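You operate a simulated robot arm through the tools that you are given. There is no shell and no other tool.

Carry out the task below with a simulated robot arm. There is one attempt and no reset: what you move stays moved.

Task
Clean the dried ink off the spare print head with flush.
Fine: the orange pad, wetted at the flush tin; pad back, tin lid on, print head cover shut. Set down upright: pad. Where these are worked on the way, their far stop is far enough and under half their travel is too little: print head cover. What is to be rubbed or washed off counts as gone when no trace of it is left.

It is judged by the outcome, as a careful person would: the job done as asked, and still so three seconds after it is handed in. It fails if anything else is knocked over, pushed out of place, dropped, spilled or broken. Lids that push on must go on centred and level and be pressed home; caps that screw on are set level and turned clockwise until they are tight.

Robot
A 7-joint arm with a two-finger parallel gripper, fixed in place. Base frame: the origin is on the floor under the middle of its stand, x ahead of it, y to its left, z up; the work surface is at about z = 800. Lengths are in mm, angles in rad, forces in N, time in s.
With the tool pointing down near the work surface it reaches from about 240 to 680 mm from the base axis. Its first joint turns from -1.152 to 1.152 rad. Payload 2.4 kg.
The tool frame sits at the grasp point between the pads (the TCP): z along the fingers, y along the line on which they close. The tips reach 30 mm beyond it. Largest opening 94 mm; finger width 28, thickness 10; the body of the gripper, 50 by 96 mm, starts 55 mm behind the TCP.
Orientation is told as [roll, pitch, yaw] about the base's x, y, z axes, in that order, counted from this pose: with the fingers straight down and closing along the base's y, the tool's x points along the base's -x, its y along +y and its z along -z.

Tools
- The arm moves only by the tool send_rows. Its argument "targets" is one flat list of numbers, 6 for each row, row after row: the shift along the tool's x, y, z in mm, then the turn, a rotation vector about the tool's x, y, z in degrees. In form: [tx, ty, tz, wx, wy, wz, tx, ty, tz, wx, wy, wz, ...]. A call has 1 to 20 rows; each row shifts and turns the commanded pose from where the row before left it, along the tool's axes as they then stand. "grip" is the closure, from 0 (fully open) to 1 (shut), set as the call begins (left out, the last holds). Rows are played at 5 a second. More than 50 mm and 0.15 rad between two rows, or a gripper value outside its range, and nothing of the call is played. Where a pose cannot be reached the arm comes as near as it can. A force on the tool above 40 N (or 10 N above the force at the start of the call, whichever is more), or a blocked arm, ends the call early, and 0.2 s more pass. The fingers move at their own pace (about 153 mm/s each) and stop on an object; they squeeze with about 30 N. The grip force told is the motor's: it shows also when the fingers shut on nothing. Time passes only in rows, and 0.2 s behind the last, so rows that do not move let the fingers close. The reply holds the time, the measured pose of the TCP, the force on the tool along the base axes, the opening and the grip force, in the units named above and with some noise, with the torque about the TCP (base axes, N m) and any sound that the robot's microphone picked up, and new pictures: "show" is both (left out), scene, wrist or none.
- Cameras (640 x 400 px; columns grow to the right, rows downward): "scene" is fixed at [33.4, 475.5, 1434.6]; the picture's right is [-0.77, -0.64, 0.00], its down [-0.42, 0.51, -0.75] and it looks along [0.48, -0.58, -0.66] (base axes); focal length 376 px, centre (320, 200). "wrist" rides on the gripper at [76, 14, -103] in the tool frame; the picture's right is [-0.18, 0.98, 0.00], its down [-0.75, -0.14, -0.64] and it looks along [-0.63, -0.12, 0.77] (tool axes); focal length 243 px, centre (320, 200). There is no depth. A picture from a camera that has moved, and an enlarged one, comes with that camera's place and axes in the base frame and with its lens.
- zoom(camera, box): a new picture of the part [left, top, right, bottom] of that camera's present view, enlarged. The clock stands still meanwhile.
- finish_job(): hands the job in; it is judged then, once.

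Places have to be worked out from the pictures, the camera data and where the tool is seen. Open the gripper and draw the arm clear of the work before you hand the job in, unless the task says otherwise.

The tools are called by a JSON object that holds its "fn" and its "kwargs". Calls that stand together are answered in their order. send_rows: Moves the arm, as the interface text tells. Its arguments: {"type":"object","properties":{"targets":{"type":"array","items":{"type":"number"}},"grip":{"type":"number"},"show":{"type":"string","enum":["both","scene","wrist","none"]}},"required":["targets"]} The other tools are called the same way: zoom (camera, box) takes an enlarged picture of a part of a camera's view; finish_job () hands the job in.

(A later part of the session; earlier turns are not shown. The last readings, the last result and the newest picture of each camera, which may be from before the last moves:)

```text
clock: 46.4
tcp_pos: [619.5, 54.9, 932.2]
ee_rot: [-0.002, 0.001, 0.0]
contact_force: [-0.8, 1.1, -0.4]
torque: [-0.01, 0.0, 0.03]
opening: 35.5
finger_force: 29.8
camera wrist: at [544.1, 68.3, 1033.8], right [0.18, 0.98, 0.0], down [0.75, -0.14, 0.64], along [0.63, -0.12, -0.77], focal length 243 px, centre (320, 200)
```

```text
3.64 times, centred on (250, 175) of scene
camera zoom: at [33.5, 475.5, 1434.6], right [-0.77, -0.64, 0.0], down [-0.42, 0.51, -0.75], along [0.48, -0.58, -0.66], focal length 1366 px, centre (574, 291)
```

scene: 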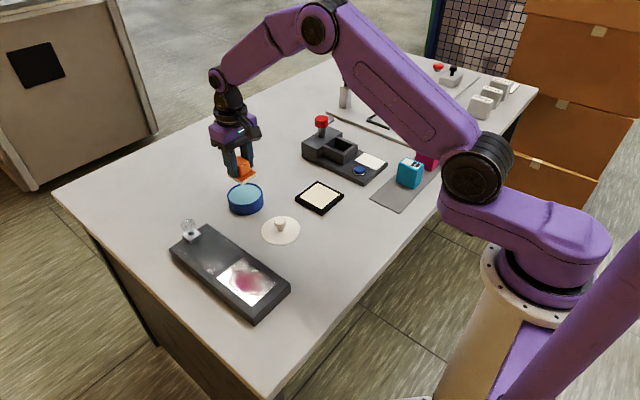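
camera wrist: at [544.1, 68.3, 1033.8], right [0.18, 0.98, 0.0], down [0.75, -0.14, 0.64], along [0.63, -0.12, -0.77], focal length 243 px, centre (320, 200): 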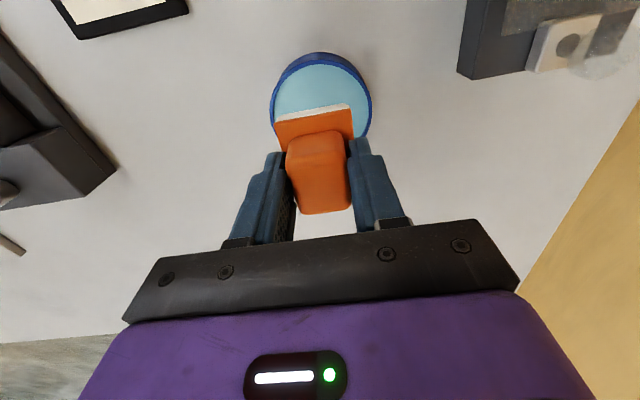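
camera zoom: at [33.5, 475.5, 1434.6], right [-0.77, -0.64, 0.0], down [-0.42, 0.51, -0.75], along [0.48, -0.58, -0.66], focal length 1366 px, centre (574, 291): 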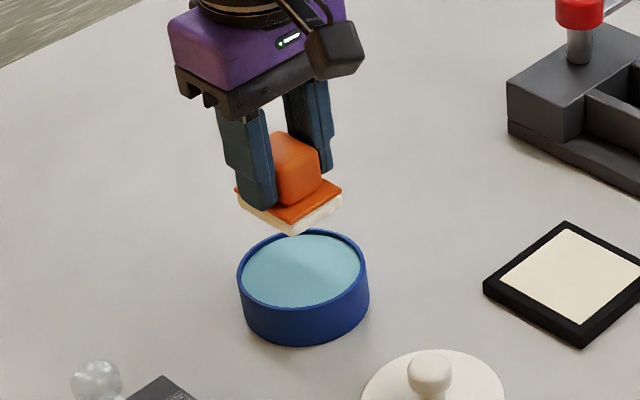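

The tin is unchanged, centred at about (622, 55) with rim z≈830; the pad (70 mm diagonal) fits inside the ~80 mm opening. I'll lower the pad toward the flush, checking forces.

{"fn": "send_rows", "kwargs": {"targets": [-1.5, 0, 15, 0, 0, 0, 0, 0, 15, 0, 0, 0, 0, 0, 12, 0, 0, 0, 0, 0, 6, 0, 0, 0, 0, 0, 0, 0, 0, 0], "show": "both"}}

{"fn": "zoom", "kwargs": {"camera": "scene", "box": [200, 140, 300, 230]}}

{"fn": "zoom", "kwargs": {"camera": "wrist", "box": [220, 40, 420, 220]}}

```text
clock: 47.6
tcp_pos: [622.1, 53.7, 883.3]
ee_rot: [0.0, 0.0, 0.0]
contact_force: [0.6, -0.9, -0.2]
torque: [-0.02, 0.02, 0.03]
opening: 35.6
finger_force: 30.1
camera wrist: at [545.7, 68.0, 986.0], right [0.18, 0.98, 0.0], down [0.75, -0.14, 0.64], along [0.63, -0.12, -0.77], focal length 243 px, centre (320, 200)
```

scene: 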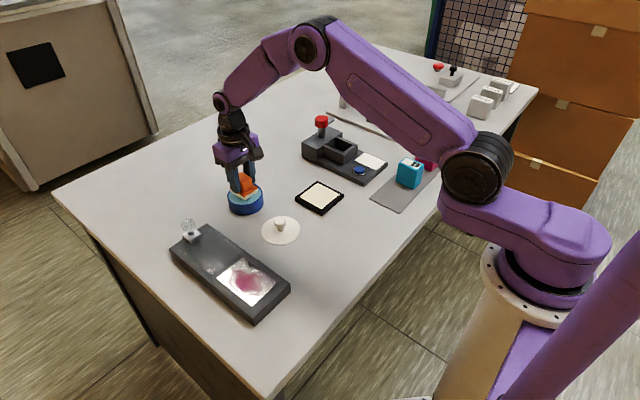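
wrist: 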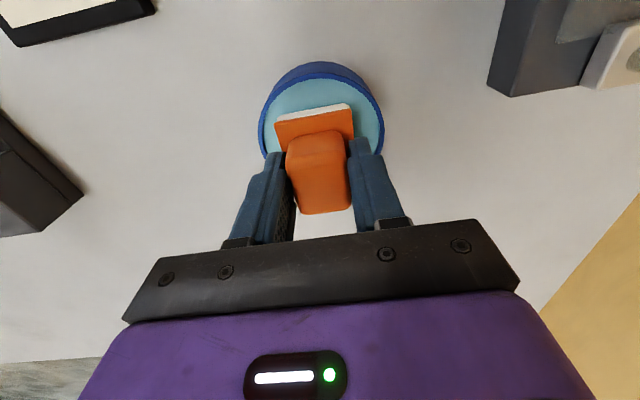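

```text
4.44 times, centred on (250, 185) of scene
camera zoom: at [33.4, 475.5, 1434.6], right [-0.77, -0.64, 0.0], down [-0.42, 0.51, -0.75], along [0.48, -0.58, -0.66], focal length 1670 px, centre (631, 267)
```

zoom: 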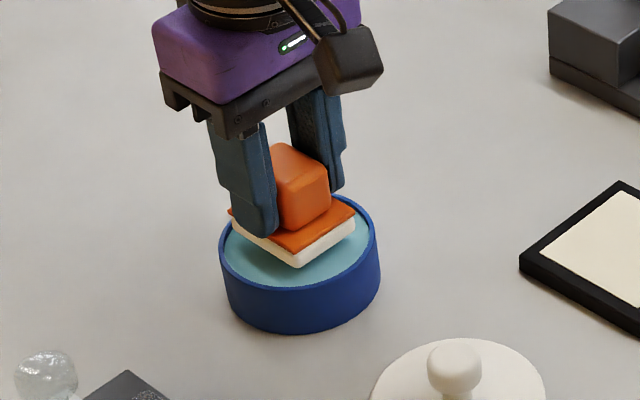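

```text
2.22 times, centred on (320, 130) of wrist
camera zoom: at [545.7, 68.0, 986.0], right [0.18, 0.98, 0.0], down [0.75, -0.14, 0.64], along [0.63, -0.12, -0.77], focal length 539 px, centre (320, 356)
```

zoom: 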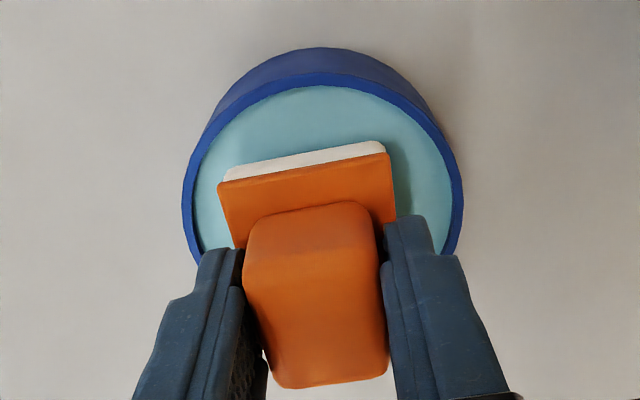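

Pad is centred above the flush. Lower in 2 mm steps and watch for contact.

{"fn": "send_rows", "kwargs": {"targets": [0, 0.5, 2, 0, 0, 0, 0, 0, 2, 0, 0, 0, 0, 0, 2, 0, 0, 0, 0, 0, 2, 0, 0, 0, 0, 0, 0, 0, 0, 0], "show": "none"}}

{"fn": "send_rows", "kwargs": {"targets": [0, 0, 2, 0, 0, 0, 0, 0, 2, 0, 0, 0, 0, 0, 0, 0, 0, 0], "show": "both"}}

{"fn": "zoom", "kwargs": {"camera": "scene", "box": [200, 140, 300, 230]}}

{"fn": "zoom", "kwargs": {"camera": "wrist", "box": [220, 40, 420, 220]}}

```text
clock: 48.8
tcp_pos: [621.7, 54.4, 877.3]
ee_rot: [-0.001, -0.002, -0.001]
contact_force: [-8.5, -0.7, 29.1]
torque: [-0.03, 0.44, -0.01]
opening: 35.6
finger_force: 30.0
```

```text
clock: 49.2
tcp_pos: [623.7, 55.5, 878.1]
ee_rot: [0.0, -0.007, -0.001]
contact_force: [-0.7, -0.5, 4.8]
torque: [0.04, 0.14, 0.03]
opening: 35.7
finger_force: 29.3
stopped in row 1: the force on the tool passed its limit at 44 N (the readings are from after the stop); the commanded pose is now the measured one
camera wrist: at [546.8, 68.7, 980.0], right [0.18, 0.98, 0.0], down [0.75, -0.14, 0.65], along [0.64, -0.12, -0.76], focal length 243 px, centre (320, 200)
```

scene: 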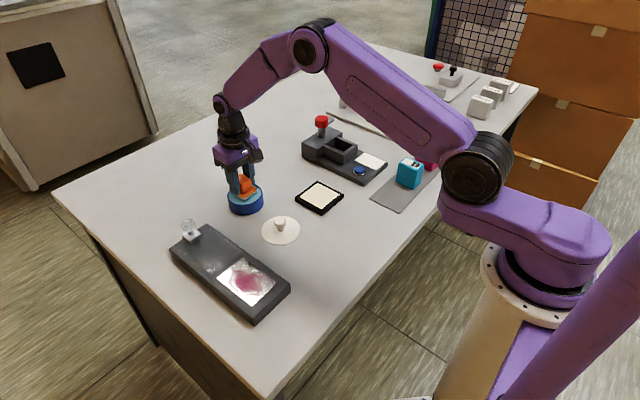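
wrist: 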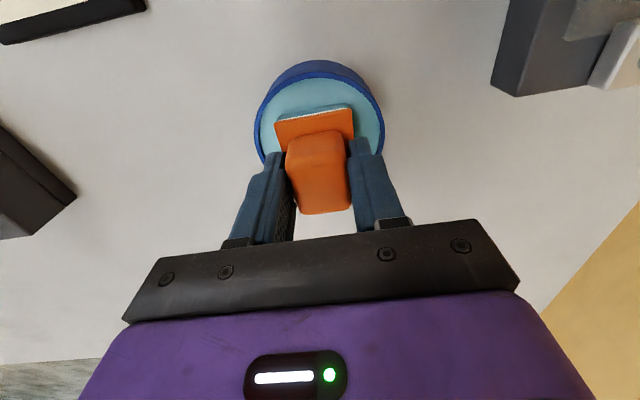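

```text
4.44 times, centred on (250, 185) of scene
camera zoom: at [33.3, 475.5, 1434.6], right [-0.77, -0.64, 0.0], down [-0.42, 0.51, -0.75], along [0.48, -0.58, -0.66], focal length 1670 px, centre (631, 267)
```

zoom: 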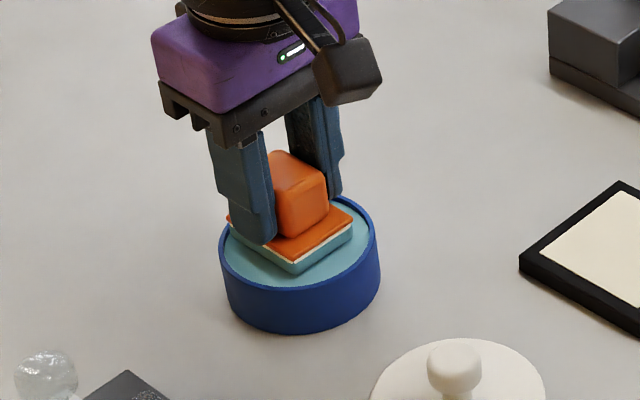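

```text
2.22 times, centred on (320, 130) of wrist
camera zoom: at [546.8, 68.7, 980.0], right [0.18, 0.98, 0.0], down [0.75, -0.14, 0.65], along [0.64, -0.12, -0.76], focal length 539 px, centre (320, 356)
```

zoom: 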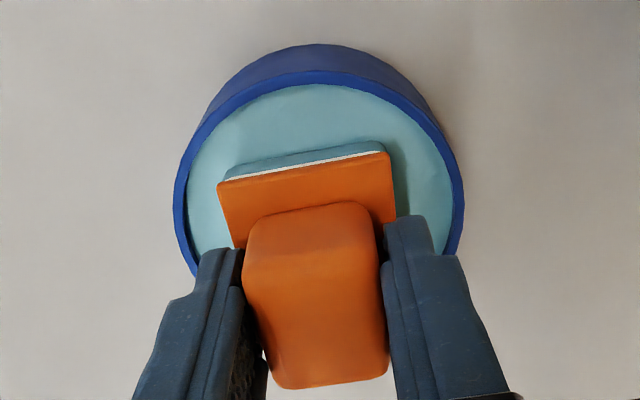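

The pad's white felt has turned teal — it is wetted, and the flush surface is at about z≈831. I'll lift it out and carry it over the print head plate at about (425, 228).

{"fn": "send_rows", "kwargs": {"targets": [0, 0, -5, 0, 0.4, 0, 0, 0, -15, 0, 0, 0, 0, 0, -20, 0, 0, 0, 0, 0, -20, 0, 0, 0, 19.8, 17.3, 0, 0, 0, 0, 19.8, 17.3, 0, 0, 0, 0, 19.8, 17.3, 0, 0, 0, 0, 19.8, 17.3, 0, 0, 0, 0, 19.8, 17.3, 0, 0, 0, 0, 19.8, 17.3, 0, 0, 0, 0, 19.8, 17.3, 0, 0, 0, 0, 19.8, 17.3, 0, 0, 0, 0, 19.8, 17.3, 0, 0, 0, 0, 19.8, 17.3, 0, 0, 0, 0, 0, 0, 0, 0, 0, 0], "show": "both"}}

{"fn": "zoom", "kwargs": {"camera": "wrist", "box": [200, 20, 440, 220]}}

{"fn": "zoom", "kwargs": {"camera": "scene", "box": [160, 150, 320, 330]}}

```text
clock: 52.4
tcp_pos: [425.1, 227.7, 937.2]
ee_rot: [0.0, 0.002, -0.001]
contact_force: [-0.2, -0.4, -0.7]
torque: [0.02, 0.01, 0.0]
opening: 35.5
finger_force: 30.5
camera wrist: at [349.1, 241.8, 1040.8], right [0.18, 0.98, 0.0], down [0.76, -0.14, 0.64], along [0.63, -0.12, -0.77], focal length 243 px, centre (320, 200)
```

scene: 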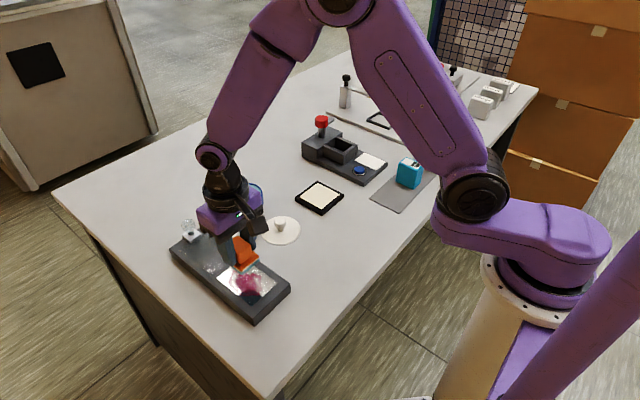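
wrist: 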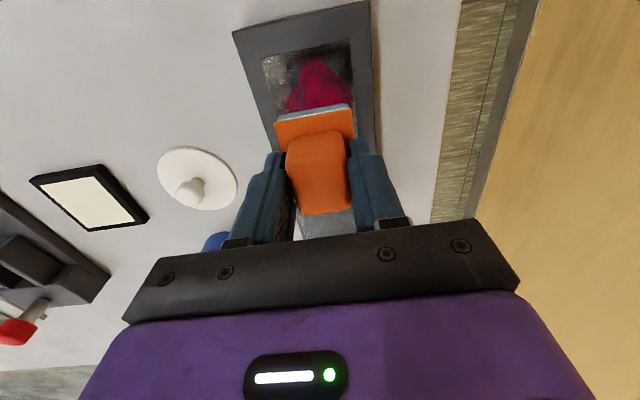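

```text
2.00 times, centred on (320, 120) of wrist
camera zoom: at [349.1, 241.8, 1040.8], right [0.18, 0.98, 0.0], down [0.76, -0.14, 0.64], along [0.63, -0.12, -0.77], focal length 485 px, centre (320, 360)
```

zoom: 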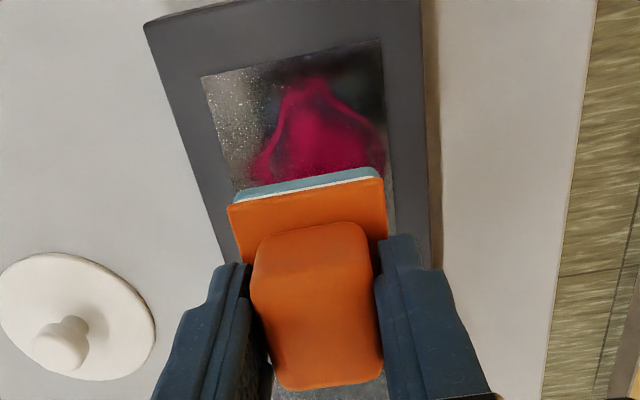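

```text
2.22 times, centred on (240, 240) of scene
camera zoom: at [33.4, 475.5, 1434.5], right [-0.77, -0.64, 0.0], down [-0.42, 0.51, -0.75], along [0.48, -0.58, -0.66], focal length 835 px, centre (498, 111)
```

zoom: 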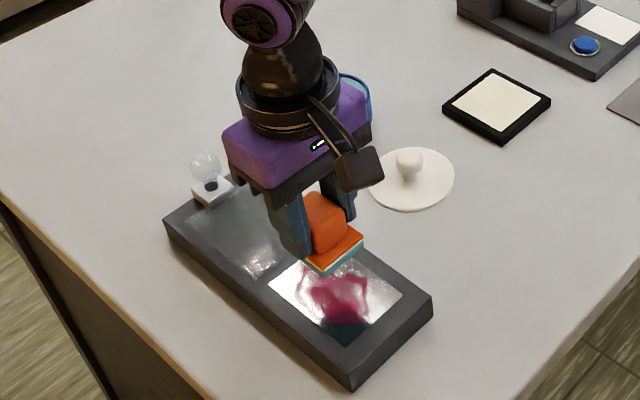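

The plate spans about x 376–476, y 190–260, with the stain roughly x 384–467, y 200–255. I'll lower the pad toward the plate and find contact.

{"fn": "send_rows", "kwargs": {"targets": [0, -2, 20, 0, 0, 0, 0, 0, 20, 0, 0, 0, 0, 0, 15, 0, 0, 0, 0, 0, 2, 0, 0, 0, 0, 0, 0, 0, 0, 0], "show": "none"}}

{"fn": "send_rows", "kwargs": {"targets": [0, 0, 1, 0, 0, 0, 0, 0, 1, 0, 0, 0, 0, 0, 0, 0, 0, 0], "show": "none"}}

{"fn": "send_rows", "kwargs": {"targets": [0, 0, 1, 0, 0, 0, 0, 0, 0, 0, 0, 0], "show": "none"}}

{"fn": "send_rows", "kwargs": {"targets": [0, 0, 1, 0, 0, 0, 0, 0, 0, 0, 0, 0], "show": "both"}}

```text
clock: 53.6
tcp_pos: [423.9, 226.1, 880.2]
ee_rot: [0.0, 0.0, 0.0]
contact_force: [-0.3, -0.6, -1.2]
torque: [0.01, -0.01, 0.0]
opening: 35.6
finger_force: 29.5
```

```text
clock: 54.4
tcp_pos: [425.0, 226.2, 878.7]
ee_rot: [-0.001, 0.002, 0.001]
contact_force: [0.0, -0.1, -0.8]
torque: [0.01, -0.02, 0.0]
opening: 35.6
finger_force: 30.0
```

```text
clock: 55.0
tcp_pos: [424.8, 226.0, 878.4]
ee_rot: [0.0, 0.002, 0.001]
contact_force: [-0.5, -0.3, -0.5]
torque: [0.0, -0.03, 0.0]
opening: 35.8
finger_force: 30.2
```

```text
clock: 55.6
tcp_pos: [425.4, 225.3, 876.9]
ee_rot: [0.0, 0.002, -0.001]
contact_force: [-0.3, 0.2, -0.1]
torque: [0.01, -0.03, 0.03]
opening: 35.5
finger_force: 29.9
camera wrist: at [349.4, 239.6, 979.9], right [0.18, 0.98, 0.0], down [0.76, -0.14, 0.64], along [0.63, -0.12, -0.77], focal length 243 px, centre (320, 200)
```

scene: 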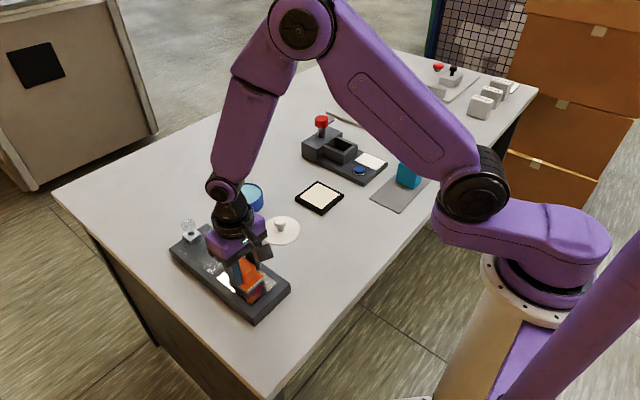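
wrist: 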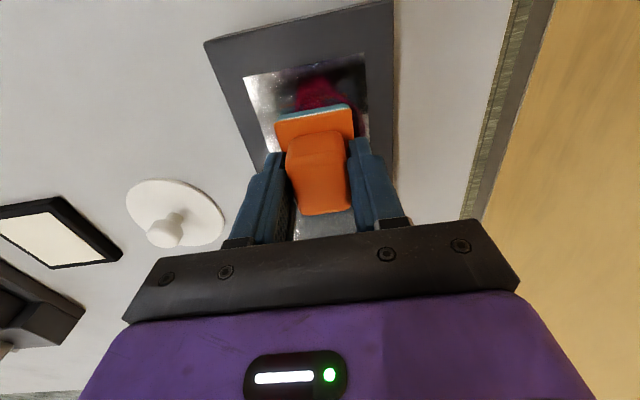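

No contact yet at z≈877; continue lowering 1 mm at a time.

{"fn": "send_rows", "kwargs": {"targets": [0, 0, 1, 0, 0, 0, 0, 0, 0, 0, 0, 0], "show": "none"}}

{"fn": "send_rows", "kwargs": {"targets": [0, 0, 1, 0, 0, 0, 0, 0, 0, 0, 0, 0], "show": "none"}}

{"fn": "send_rows", "kwargs": {"targets": [0, 0, 1, 0, 0, 0, 0, 0, 0, 0, 0, 0], "show": "none"}}

{"fn": "send_rows", "kwargs": {"targets": [0, 0, 1, 0, 0, 0, 0, 0, 0, 0, 0, 0], "show": "none"}}

```text
clock: 56.2
tcp_pos: [424.1, 224.9, 876.4]
ee_rot: [0.001, 0.003, -0.001]
contact_force: [-0.1, -0.6, -0.4]
torque: [0.02, 0.01, 0.01]
opening: 35.5
finger_force: 29.6
```

```text
clock: 56.8
tcp_pos: [424.4, 226.3, 876.0]
ee_rot: [0.001, 0.0, 0.0]
contact_force: [-6.1, -2.3, 23.3]
torque: [-0.1, -0.35, -0.04]
opening: 35.5
finger_force: 29.6
```

```text
clock: 57.2
tcp_pos: [426.1, 225.2, 876.1]
ee_rot: [0.002, 0.001, -0.001]
contact_force: [-1.5, -0.2, 6.5]
torque: [-0.02, -0.13, -0.05]
opening: 35.5
finger_force: 29.6
stopped in row 2: the force on the tool passed its limit at 41 N (the readings are from after the stop); the commanded pose is now the measured one
```

```text
clock: 58.0
tcp_pos: [427.6, 226.7, 876.2]
ee_rot: [0.002, -0.002, 0.0]
contact_force: [-2.5, -0.8, 8.2]
torque: [-0.11, 0.05, 0.0]
opening: 35.6
finger_force: 30.5
stopped in row 2: the force on the tool passed its limit at 41 N (the readings are from after the stop); the commanded pose is now the measured one
```

Contact with the plate at TCP z≈876 with ~8 N pressing. I'll begin rubbing in a raster across the plate at this height.

{"fn": "send_rows", "kwargs": {"targets": [6, 0, 0, 0, 0, 0, 6, 0, 0, 0, 0, 0, 6, 0, 0, 0, 0, 0, 6, 0, 0, 0, 0, 0, 0, -6, 0, 0, 0, 0, 0, -6, 0, 0, 0, 0, -6, 0, 0, 0, 0, 0, -6, 0, 0, 0, 0, 0, -6, 0, 0, 0, 0, 0, -6, 0, 0, 0, 0, 0, -6, 0, 0, 0, 0, 0, -6, 0, 0, 0, 0, 0, -6, 0, 0, 0, 0, 0, 0, 6, 0, 0, 0, 0, 0, 6, 0, 0, 0, 0], "show": "both"}}

{"fn": "zoom", "kwargs": {"camera": "wrist", "box": [200, 20, 440, 220]}}

{"fn": "zoom", "kwargs": {"camera": "scene", "box": [180, 210, 300, 330]}}

```text
clock: 61.2
tcp_pos: [445.6, 224.7, 875.5]
ee_rot: [0.002, -0.001, -0.001]
contact_force: [1.1, -3.8, 10.4]
torque: [-0.25, -0.04, 0.02]
opening: 35.8
finger_force: 29.8
camera wrist: at [368.9, 239.3, 978.3], right [0.19, 0.98, 0.0], down [0.75, -0.14, 0.64], along [0.63, -0.12, -0.77], focal length 243 px, centre (320, 200)
```

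scene: 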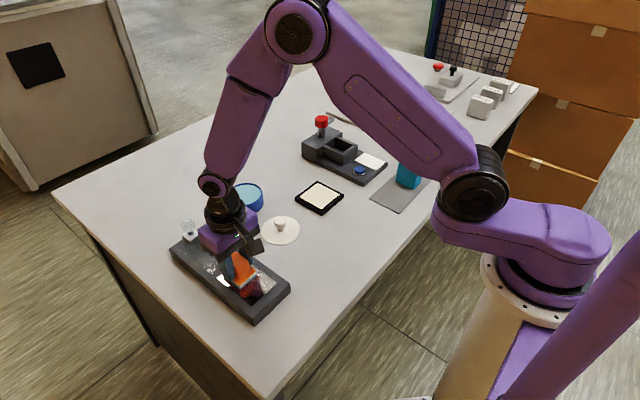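
wrist: 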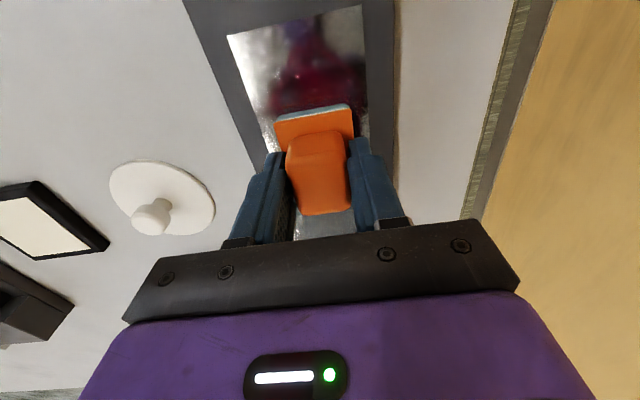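

```text
2.00 times, centred on (320, 120) of wrist
camera zoom: at [368.9, 239.3, 978.3], right [0.19, 0.98, 0.0], down [0.75, -0.14, 0.64], along [0.63, -0.12, -0.77], focal length 485 px, centre (320, 360)
```

zoom: 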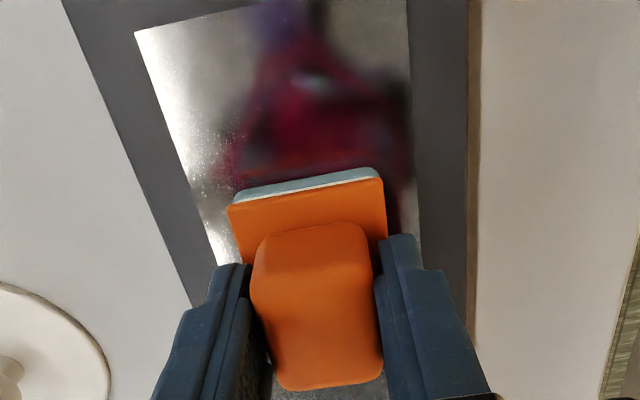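

```text
3.33 times, centred on (240, 270) of scene
camera zoom: at [33.3, 475.3, 1434.6], right [-0.77, -0.64, 0.0], down [-0.42, 0.51, -0.75], along [0.48, -0.58, -0.66], focal length 1253 px, centre (587, -33)
```

zoom: 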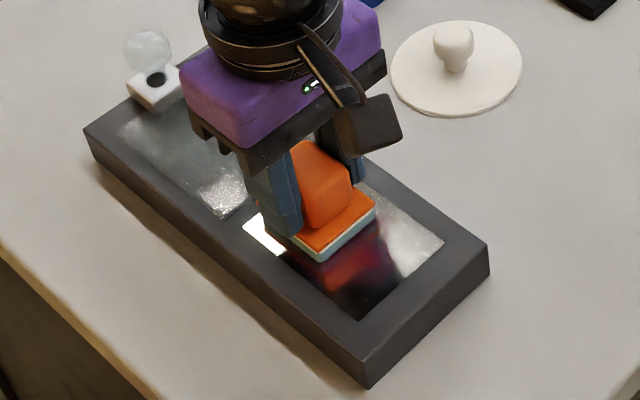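

Pressing at ~10 N with mild friction; the stain seems to be starting to change. Continue the raster over the rest of the plate.

{"fn": "send_rows", "kwargs": {"targets": [0, 6, 0, 0, 0, 0, 0, 6, 0, 0, 0, 0, 7.3, 0, 0, 0, 0, 0, 7.3, 0, 0, 0, 0, 0, 7.3, 0, 0, 0, 0, 0, 7.3, 0, 0, 0, 0, 0, 7.3, 0, 0, 0, 0, 0, 7.3, 0, 0, 0, 0, 0, 0, -6, 0, 0, 0, 0, 0, -6, 0, 0, 0, 0, -7.3, 0, 0, 0, 0, 0, -7.3, 0, 0, 0, 0, 0, -7.3, 0, 0, 0, 0, 0, -7.3, 0, 0, 0, 0, 0, -7.3, 0, 0, 0, 0, 0, -7.3, 0, 0, 0, 0, 0, 0, -6, 0, 0, 0, 0, 0, -6, 0, 0, 0, 0], "show": "both"}}

{"fn": "zoom", "kwargs": {"camera": "wrist", "box": [200, 0, 440, 200]}}

{"fn": "zoom", "kwargs": {"camera": "scene", "box": [180, 210, 300, 330]}}

```text
clock: 65.0
tcp_pos: [444.3, 213.8, 874.7]
ee_rot: [0.004, -0.002, -0.001]
contact_force: [0.0, 5.2, 13.6]
torque: [0.02, 0.18, -0.05]
opening: 35.7
finger_force: 29.7
camera wrist: at [369.0, 228.0, 978.2], right [0.18, 0.98, 0.0], down [0.75, -0.14, 0.64], along [0.63, -0.12, -0.76], focal length 243 px, centre (320, 200)
```

scene: 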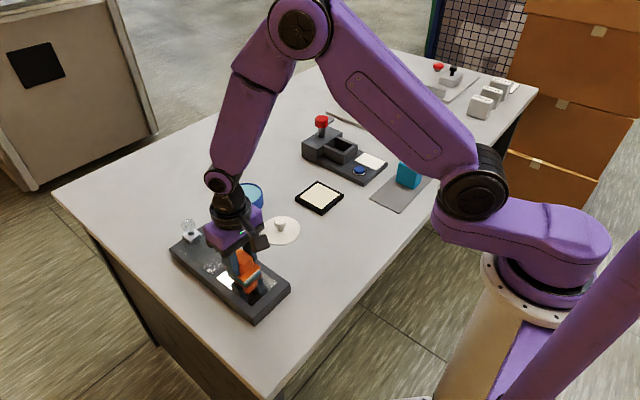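
wrist: 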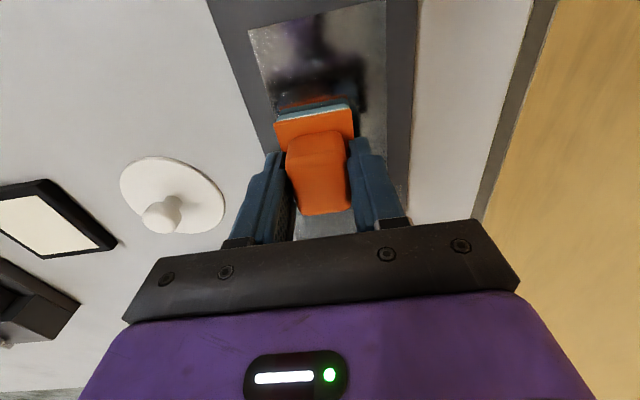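

```text
2.00 times, centred on (320, 100) of wrist
camera zoom: at [369.0, 228.0, 978.2], right [0.18, 0.98, 0.0], down [0.75, -0.14, 0.64], along [0.63, -0.12, -0.76], focal length 485 px, centre (320, 400)
```

zoom: 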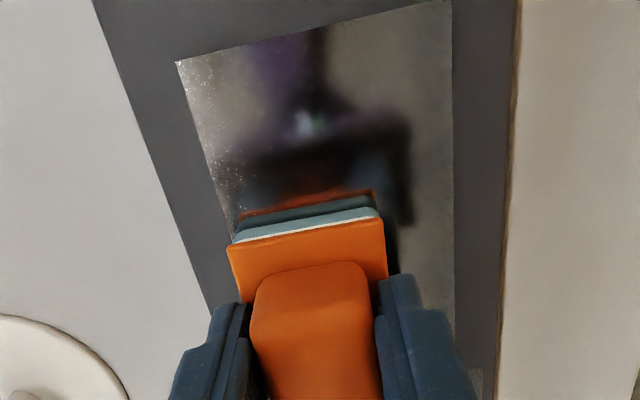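

```text
3.33 times, centred on (240, 270) of scene
camera zoom: at [33.3, 475.5, 1434.5], right [-0.77, -0.64, 0.0], down [-0.42, 0.51, -0.75], along [0.48, -0.58, -0.66], focal length 1253 px, centre (587, -33)
```

zoom: 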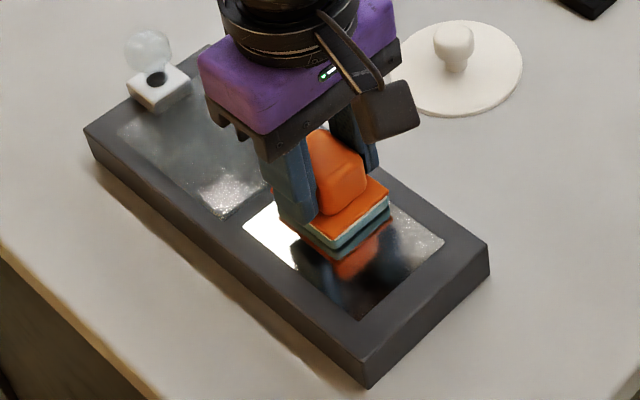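

The visible area looks clean apart from reflections. I'll complete the raster with a second full pass, including the edges.

{"fn": "send_rows", "kwargs": {"targets": [6.8, 0, 0, 0, 0, 0, 6.8, 0, 0, 0, 0, 0, 6.8, 0, 0, 0, 0, 0, 6.8, 0, 0, 0, 0, 0, 6.8, 0, 0, 0, 0, 0, 6.8, 0, 0, 0, 0, 0, 6.8, 0, 0, 0, 0, 0, 0, 6.5, 0, 0, 0, 0, 0, 6.5, 0, 0, 0, 0, -7.5, 0, 0, 0, 0, 0, -7.5, 0, 0, 0, 0, 0, -7.5, 0, 0, 0, 0, 0, -7.5, 0, 0, 0, 0, 0, -7.5, 0, 0, 0, 0, 0, -7.5, 0, 0, 0, 0, 0, -7.5, 0, 0, 0, 0, 0, 0, 6.5, 0, 0, 0, 0, 0, 6.5, 0, 0, 0, 0], "show": "none"}}

{"fn": "send_rows", "kwargs": {"targets": [7, 0, 0, 0, 0, 0, 7, 0, 0, 0, 0, 0, 7, 0, 0, 0, 0, 0, 7, 0, 0, 0, 0, 0, 7, 0, 0, 0, 0, 0, 7, 0, 0, 0, 0, 0, 7, 0, 0, 0, 0, 0, 0, -6.5, 0, 0, 0, 0, 0, -6.5, 0, 0, 0, 0], "show": "both"}}

```text
clock: 66.9
tcp_pos: [397.7, 218.2, 875.2]
ee_rot: [0.004, 0.001, -0.003]
contact_force: [-2.4, -0.8, 9.5]
torque: [-0.01, -0.09, 0.05]
opening: 35.5
finger_force: 30.2
stopped in row 9: the force on the tool passed its limit at 43 N (the readings are from after the stop); the commanded pose is now the measured one
```

```text
clock: 68.9
tcp_pos: [349.0, 205.9, 876.6]
ee_rot: [-0.002, 0.001, -0.004]
contact_force: [-0.1, 1.8, 3.3]
torque: [0.07, -0.09, 0.06]
opening: 35.7
finger_force: 30.4
camera wrist: at [271.5, 220.1, 978.7], right [0.19, 0.98, 0.0], down [0.75, -0.14, 0.64], along [0.63, -0.12, -0.77], focal length 243 px, centre (320, 200)
```

scene: 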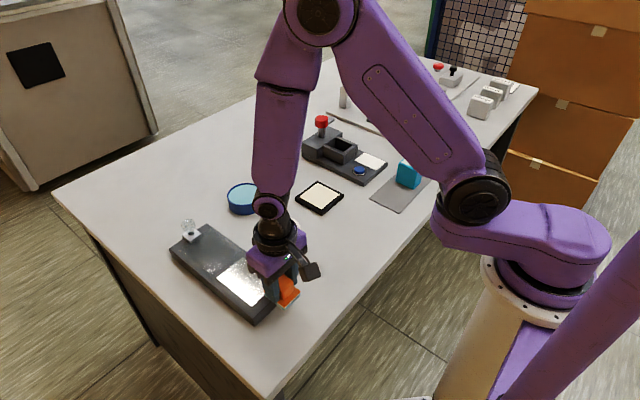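
wrist: 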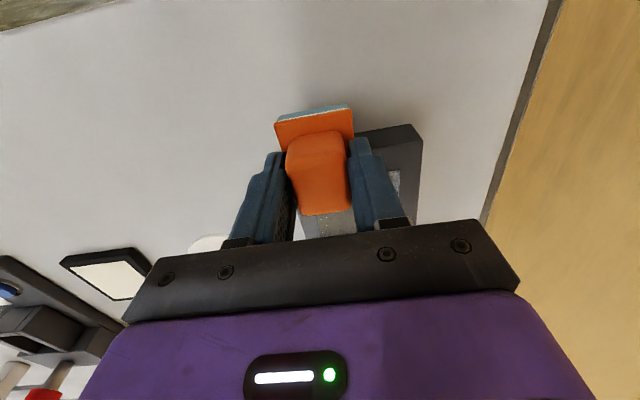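

The first call stopped early on a force limit, so the second one carried the pad past the board's −x end. I'll lift straight up now and inspect everything.

{"fn": "send_rows", "kwargs": {"targets": [0, 0, -10, 0, 0, 0, 0, 0, -20, 0, 0, 0, 0, 0, -30, 0, 0, 0, 0, 0, 0, 0, 0, 0], "show": "both"}}

{"fn": "zoom", "kwargs": {"camera": "scene", "box": [160, 210, 310, 330]}}

{"fn": "zoom", "kwargs": {"camera": "wrist", "box": [200, 60, 440, 240]}}

```text
clock: 69.9
tcp_pos: [348.3, 204.6, 935.0]
ee_rot: [0.001, 0.001, -0.003]
contact_force: [0.6, 1.1, -0.1]
torque: [-0.02, 0.05, 0.02]
opening: 35.8
finger_force: 29.7
camera wrist: at [273.2, 219.5, 1038.2], right [0.19, 0.98, 0.0], down [0.75, -0.14, 0.64], along [0.63, -0.12, -0.77], focal length 243 px, centre (320, 200)
```

scene: 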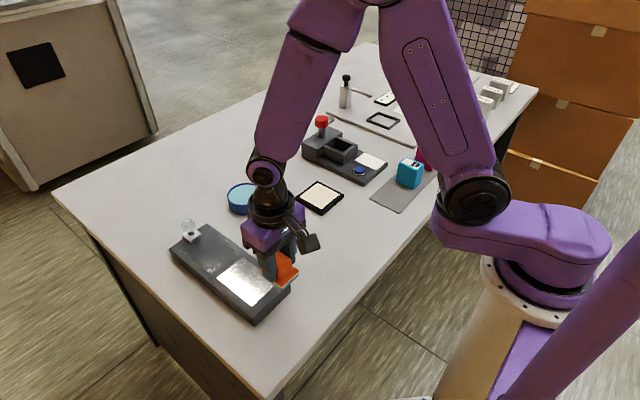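
wrist: 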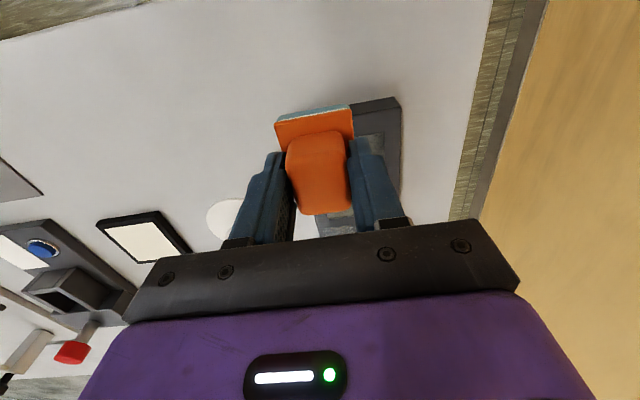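

```text
3.33 times, centred on (235, 270) of scene
camera zoom: at [33.4, 475.5, 1434.5], right [-0.77, -0.64, 0.0], down [-0.42, 0.51, -0.75], along [0.48, -0.58, -0.66], focal length 1253 px, centre (603, -33)
```

zoom: 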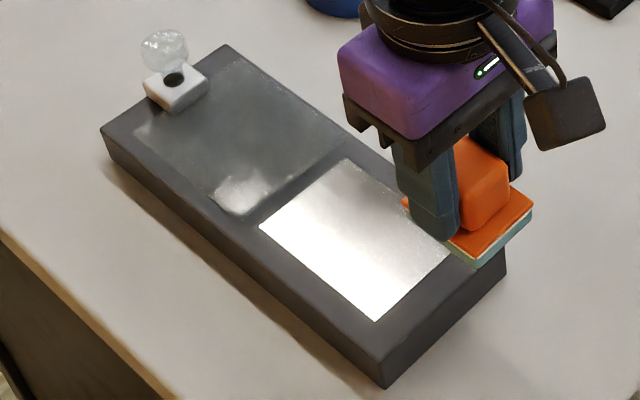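

```text
2.22 times, centred on (320, 150) of wrist
camera zoom: at [273.2, 219.5, 1038.2], right [0.19, 0.98, 0.0], down [0.75, -0.14, 0.64], along [0.63, -0.12, -0.77], focal length 539 px, centre (320, 311)
```

zoom: 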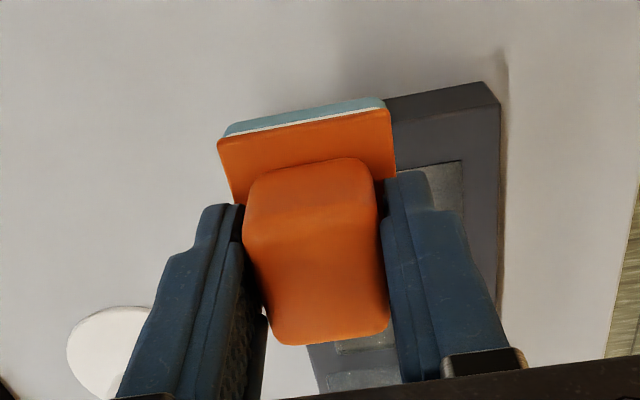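

The board has not shifted and the plate looks clean in the scene view. I'll move the pad aside to inspect the whole plate without occlusion.

{"fn": "send_rows", "kwargs": {"targets": [0, -25, 0, 0, 0, 0, 0, -25, 0, 0, 0, 0, 0, -25, 0, 0, 0, 0, 0, 0, 0, 0, 0, 0], "show": "both"}}

{"fn": "zoom", "kwargs": {"camera": "scene", "box": [205, 245, 295, 315]}}

{"fn": "zoom", "kwargs": {"camera": "wrist", "box": [340, 40, 560, 240]}}

```text
clock: 70.9
tcp_pos: [348.8, 131.5, 933.7]
ee_rot: [0.001, -0.002, -0.003]
contact_force: [-0.3, -0.1, -1.3]
torque: [0.01, 0.0, 0.0]
opening: 35.6
finger_force: 30.2
camera wrist: at [273.3, 145.0, 1037.0], right [0.19, 0.98, 0.0], down [0.75, -0.14, 0.64], along [0.63, -0.12, -0.77], focal length 243 px, centre (320, 200)
```

scene: 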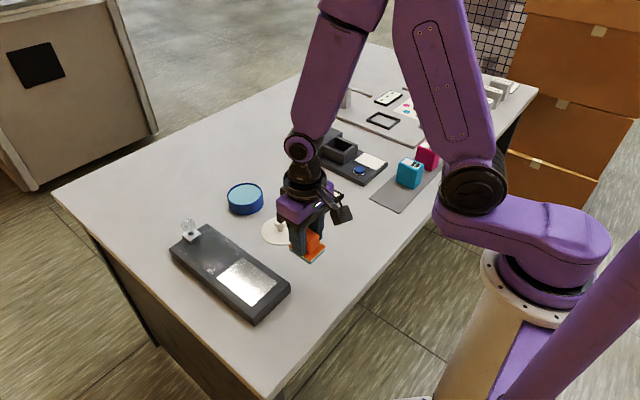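
wrist: 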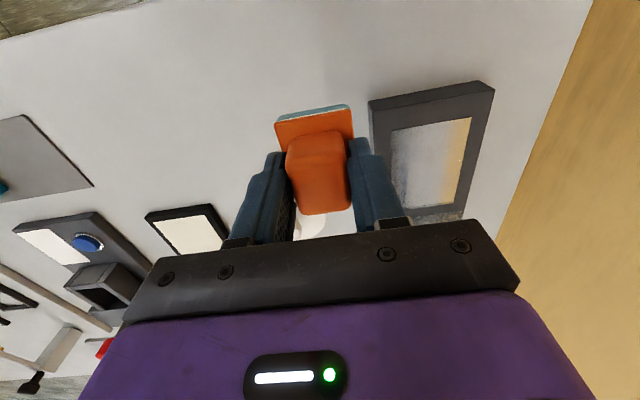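

```text
5.71 times, centred on (250, 280) of scene
camera zoom: at [33.4, 475.5, 1434.6], right [-0.77, -0.64, 0.0], down [-0.42, 0.51, -0.75], along [0.48, -0.58, -0.66], focal length 2147 px, centre (720, -257)
```

zoom: 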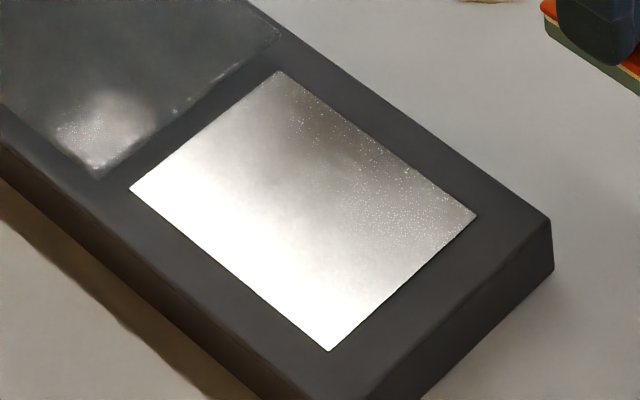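

```text
2.00 times, centred on (450, 140) of wrist
camera zoom: at [273.3, 145.0, 1037.0], right [0.19, 0.98, 0.0], down [0.75, -0.14, 0.64], along [0.63, -0.12, -0.77], focal length 485 px, centre (60, 320)
```

zoom: 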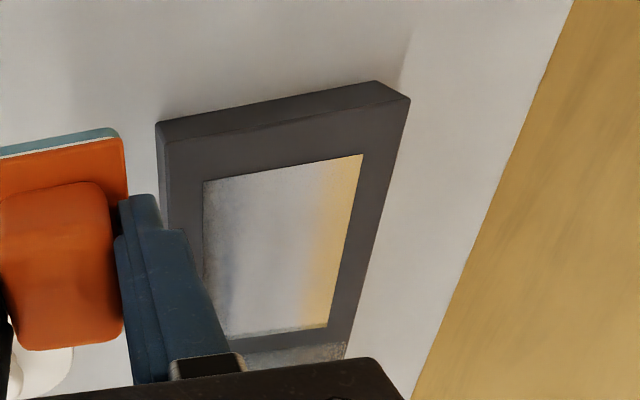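

The plate appears clean, with just one faint darker patch that could be the gripper's reflection. I'll move to above the pad's home spot and re-check the plate from there.

{"fn": "send_rows", "kwargs": {"targets": [-4, -29, 0, 0, 0, 0, -4, -29, 0, 0, 0, 0, -4, -28.5, 0, 0, 0, 0, 0, 0, 0, 0, 0, 0], "show": "both"}}

{"fn": "zoom", "kwargs": {"camera": "scene", "box": [205, 245, 295, 315]}}

{"fn": "zoom", "kwargs": {"camera": "wrist", "box": [440, 20, 640, 220]}}

```text
clock: 71.9
tcp_pos: [358.1, 46.0, 934.7]
ee_rot: [0.001, 0.0, -0.003]
contact_force: [0.6, 0.5, -0.9]
torque: [0.03, 0.01, 0.02]
opening: 35.6
finger_force: 30.1
camera wrist: at [282.2, 58.7, 1037.3], right [0.19, 0.98, 0.0], down [0.75, -0.14, 0.64], along [0.63, -0.12, -0.77], focal length 243 px, centre (320, 200)
```

scene: 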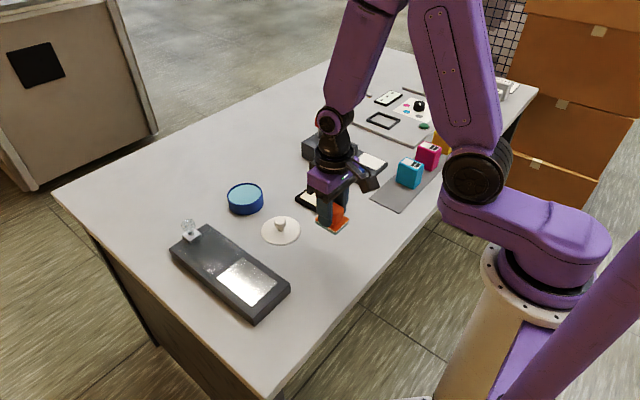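
wrist: 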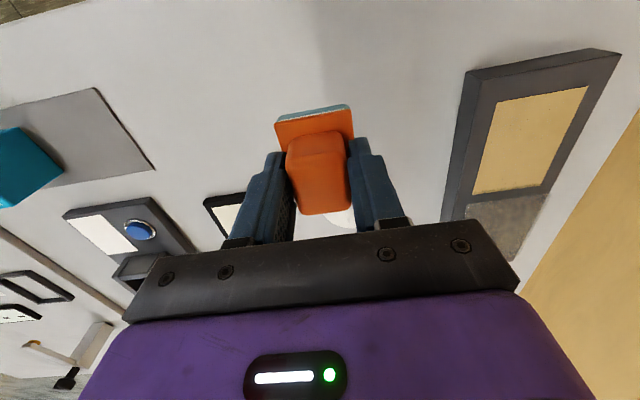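

```text
5.71 times, centred on (250, 280) of scene
camera zoom: at [33.5, 475.5, 1434.6], right [-0.77, -0.64, 0.0], down [-0.42, 0.51, -0.75], along [0.48, -0.58, -0.66], focal length 2147 px, centre (720, -257)
```

zoom: 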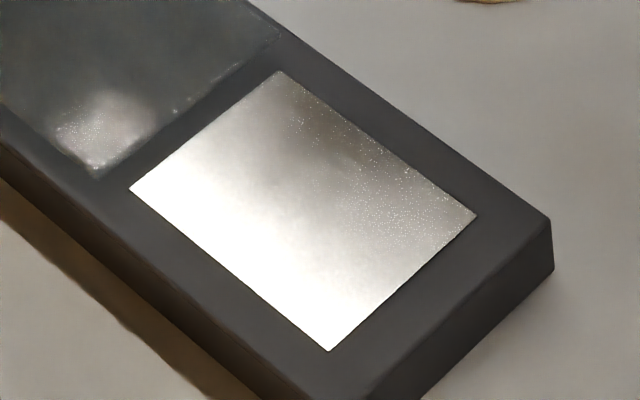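

```text
2.00 times, centred on (540, 120) of wrist
camera zoom: at [282.2, 58.7, 1037.3], right [0.19, 0.98, 0.0], down [0.75, -0.14, 0.64], along [0.63, -0.12, -0.77], focal length 485 px, centre (-120, 360)
```

zoom: 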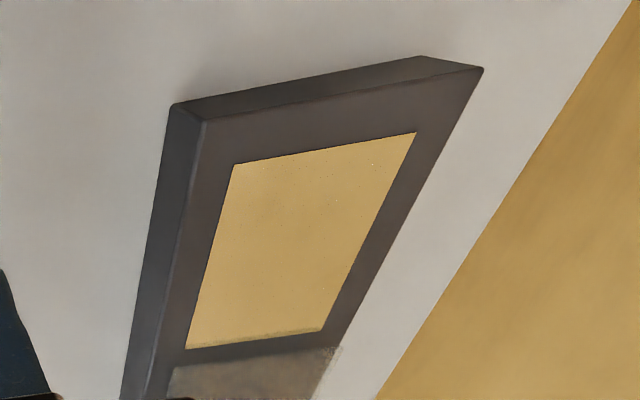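

{"fn": "zoom", "kwargs": {"camera": "wrist", "box": [460, 80, 600, 230]}}

{"fn": "zoom", "kwargs": {"camera": "scene", "box": [235, 255, 285, 290]}}

```text
2.67 times, centred on (530, 155) of wrist
camera zoom: at [282.2, 58.7, 1037.3], right [0.19, 0.98, 0.0], down [0.75, -0.14, 0.64], along [0.63, -0.12, -0.77], focal length 647 px, centre (-240, 320)
```

zoom: 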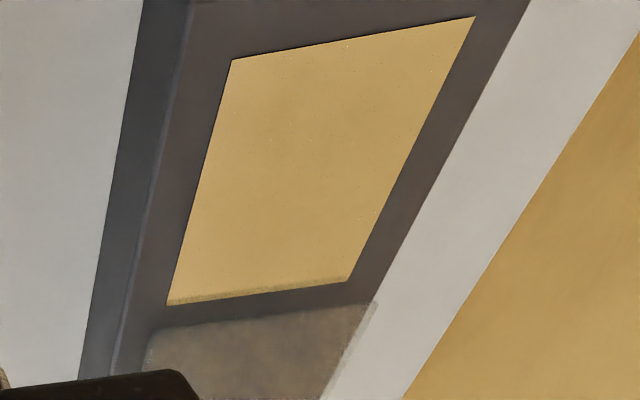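

```text
11.43 times, centred on (260, 272) of scene
camera zoom: at [33.5, 475.5, 1434.6], right [-0.77, -0.64, 0.0], down [-0.42, 0.51, -0.75], along [0.48, -0.58, -0.66], focal length 4294 px, centre (1006, -629)
```

zoom: 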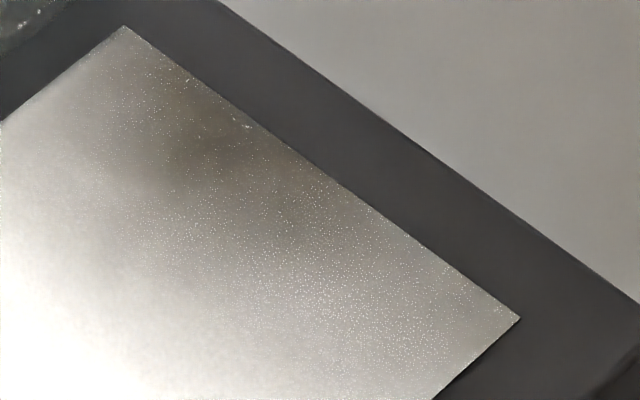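

No magenta remains visible anywhere. To be thorough, I'll do one more light pass with the still-wet pad; first move back over the plate and down near contact.

{"fn": "send_rows", "kwargs": {"targets": [-13, 36, 0, 0, 0, 0.2, -13, 36, 0, 0, 0, 0, -13, 36, 0, 0, 0, 0, -13, 36, 0, 0, 0, 0, -13, 36, 0, 0, 0, 0, 0, 0, 20, 0, 0, 0, 0, 0, 20, 0, 0, 0, 0, 0, 13, 0, 0, 0, 0, 0, 3, 0, 0, 0, 0, 0, 0, 0, 0, 0], "show": "both"}}

```text
clock: 74.1
tcp_pos: [425.9, 223.8, 880.2]
ee_rot: [-0.001, 0.001, -0.006]
contact_force: [0.1, 0.0, -1.5]
torque: [-0.03, -0.03, 0.02]
opening: 35.3
finger_force: 30.8
camera wrist: at [350.4, 238.2, 982.6], right [0.19, 0.98, 0.0], down [0.75, -0.15, 0.64], along [0.63, -0.12, -0.77], focal length 243 px, centre (320, 200)
```

scene: 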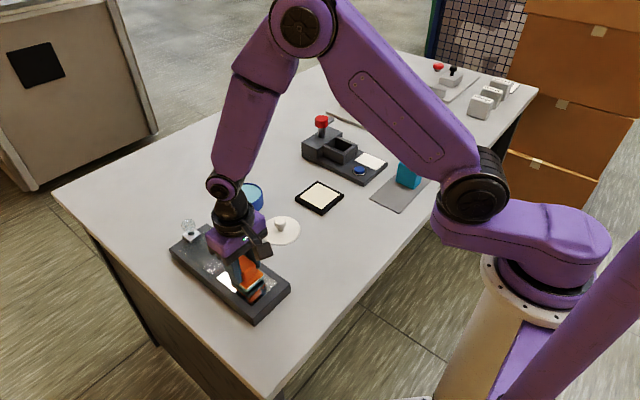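
wrist: 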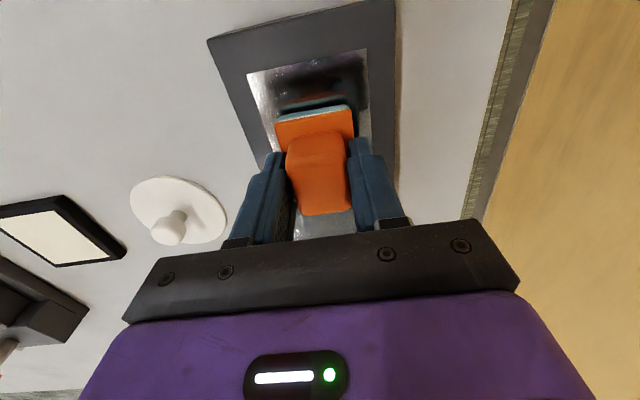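

{"fn": "send_rows", "kwargs": {"targets": [0, 0, 1, 0, 0, -0.35, 0, 0, 1, 0, 0, 0, 0, 0, 1, 0, 0, 0, 0, 0, 0, 0, 0, 0], "show": "none"}}

{"fn": "send_rows", "kwargs": {"targets": [0, 0, 0.5, 0, 0, 0, 0, 0, 0, 0, 0, 0], "show": "none"}}

{"fn": "send_rows", "kwargs": {"targets": [0, 0, 0.5, 0, 0, 0, 0, 0, 0, 0, 0, 0], "show": "none"}}

```text
clock: 75.1
tcp_pos: [424.8, 223.0, 876.4]
ee_rot: [0.0, 0.002, 0.0]
contact_force: [-0.7, 0.2, -0.7]
torque: [-0.01, -0.03, 0.01]
opening: 35.6
finger_force: 30.1
```

```text
clock: 75.7
tcp_pos: [425.9, 224.5, 875.3]
ee_rot: [0.0, 0.002, 0.001]
contact_force: [0.5, 0.3, -0.6]
torque: [0.02, -0.01, -0.02]
opening: 35.7
finger_force: 30.5
```

```text
clock: 76.3
tcp_pos: [424.4, 223.3, 876.5]
ee_rot: [0.001, 0.001, 0.0]
contact_force: [-1.9, 0.8, 4.6]
torque: [-0.03, -0.04, -0.02]
opening: 35.8
finger_force: 30.0
```

Light contact at 4.6 N. Start the second raster.

{"fn": "send_rows", "kwargs": {"targets": [6, 0, 0.2, 0, 0, 0, 6, 0, 0, 0, 0, 0, 6, 0, 0, 0, 0, 0, 6, 0, 0, 0, 0, 0, 0, -6, 0, 0, 0, 0, 0, -6, 0, 0, 0, 0, -6.8, 0, 0, 0, 0, 0, -6.8, 0, 0, 0, 0, 0, -6.8, 0, 0, 0, 0, 0, -6.8, 0, 0, 0, 0, 0, -6.8, 0, 0, 0, 0, 0, -6.8, 0, 0, 0, 0, 0, -6.8, 0, 0, 0, 0, 0, 0, 6, 0, 0, 0, 0, 0, 6, 0, 0, 0, 0], "show": "none"}}

```text
clock: 78.9
tcp_pos: [442.3, 211.7, 875.3]
ee_rot: [0.0, -0.002, -0.001]
contact_force: [-1.2, -0.8, 9.0]
torque: [-0.1, -0.04, -0.02]
opening: 35.5
finger_force: 30.5
stopped in row 13: the force on the tool passed its limit at 41 N (the readings are from after the stop); the commanded pose is now the measured one
```

Stopped on a force peak at (442, 212); now pressing 9 N again. I'll ease up slightly and continue the pass.

{"fn": "send_rows", "kwargs": {"targets": [-4, 0, -0.2, 0, 0, 0, -3, 0, 0, 0, 0, 0, 0, 6, 0, 0, 0, 0, 0, 7, 0, 0, 0, 0, 0, 6, 0, 0, 0, 0, 0, 6, 0, 0, 0, 0], "show": "none"}}

```text
clock: 80.3
tcp_pos: [448.6, 239.0, 874.5]
ee_rot: [0.002, -0.001, 0.0]
contact_force: [0.0, -2.1, 5.9]
torque: [-0.09, -0.17, -0.05]
opening: 35.6
finger_force: 29.3
```

Good: at (448.6, 239), 6 N. Sweep back toward −x along this lane.

{"fn": "send_rows", "kwargs": {"targets": [7, 0, 0, 0, 0, 0, 7, 0, 0, 0, 0, 0, 7, 0, 0, 0, 0, 0, 7, 0, 0, 0, 0, 0, 7, 0, 0, 0, 0, 0, 7, 0, 0, 0, 0, 0, 5, 0, 0, 0, 0, 0], "show": "none"}}

```text
clock: 81.9
tcp_pos: [402.5, 237.9, 875.8]
ee_rot: [0.0, 0.0, -0.001]
contact_force: [2.1, -1.4, 5.8]
torque: [-0.01, -0.25, 0.04]
opening: 35.7
finger_force: 29.3
```

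Now shift to the middle lane (y≈225) and sweep back toward +x.

{"fn": "send_rows", "kwargs": {"targets": [0, -6, 0, 0, 0, 0, 0, -7, 0, 0, 0, 0, -7, 0, 0, 0, 0, 0, -7, 0, 0, 0, 0, 0, -7, 0, 0, 0, 0, 0, -7, 0, 0, 0, 0, 0, -7, 0, 0, 0, 0, 0, -7, 0, 0, 0, 0, 0, -5, 0, 0, 0, 0, 0], "show": "none"}}

```text
clock: 83.9
tcp_pos: [447.5, 225.0, 876.0]
ee_rot: [0.0, 0.0, 0.0]
contact_force: [-9.6, 1.6, 29.0]
torque: [0.01, 0.32, 0.0]
opening: 35.5
finger_force: 30.3
```

Force rose to 29 N toward +x, so I'll ease up 0.7 mm, shift to the y≈212 lane and sweep back toward −x.

{"fn": "send_rows", "kwargs": {"targets": [0, 0, -0.7, 0, 0, 0, 0, -6, 0, 0, 0, 0, 0, -6, 0, 0, 0, 0, 7, 0, 0, 0, 0, 0, 7, 0, 0.1, 0, 0, 0, 7, 0, 0.1, 0, 0, 0, 7, 0, 0.1, 0, 0, 0, 7, 0, 0.1, 0, 0, 0, 7, 0, 0.1, 0, 0, 0, 5, 0, 0.1, 0, 0, 0], "show": "none"}}

```text
clock: 86.1
tcp_pos: [401.5, 211.0, 875.5]
ee_rot: [0.001, 0.003, 0.0]
contact_force: [0.1, 0.3, 1.8]
torque: [-0.07, -0.08, 0.0]
opening: 35.8
finger_force: 30.0
```

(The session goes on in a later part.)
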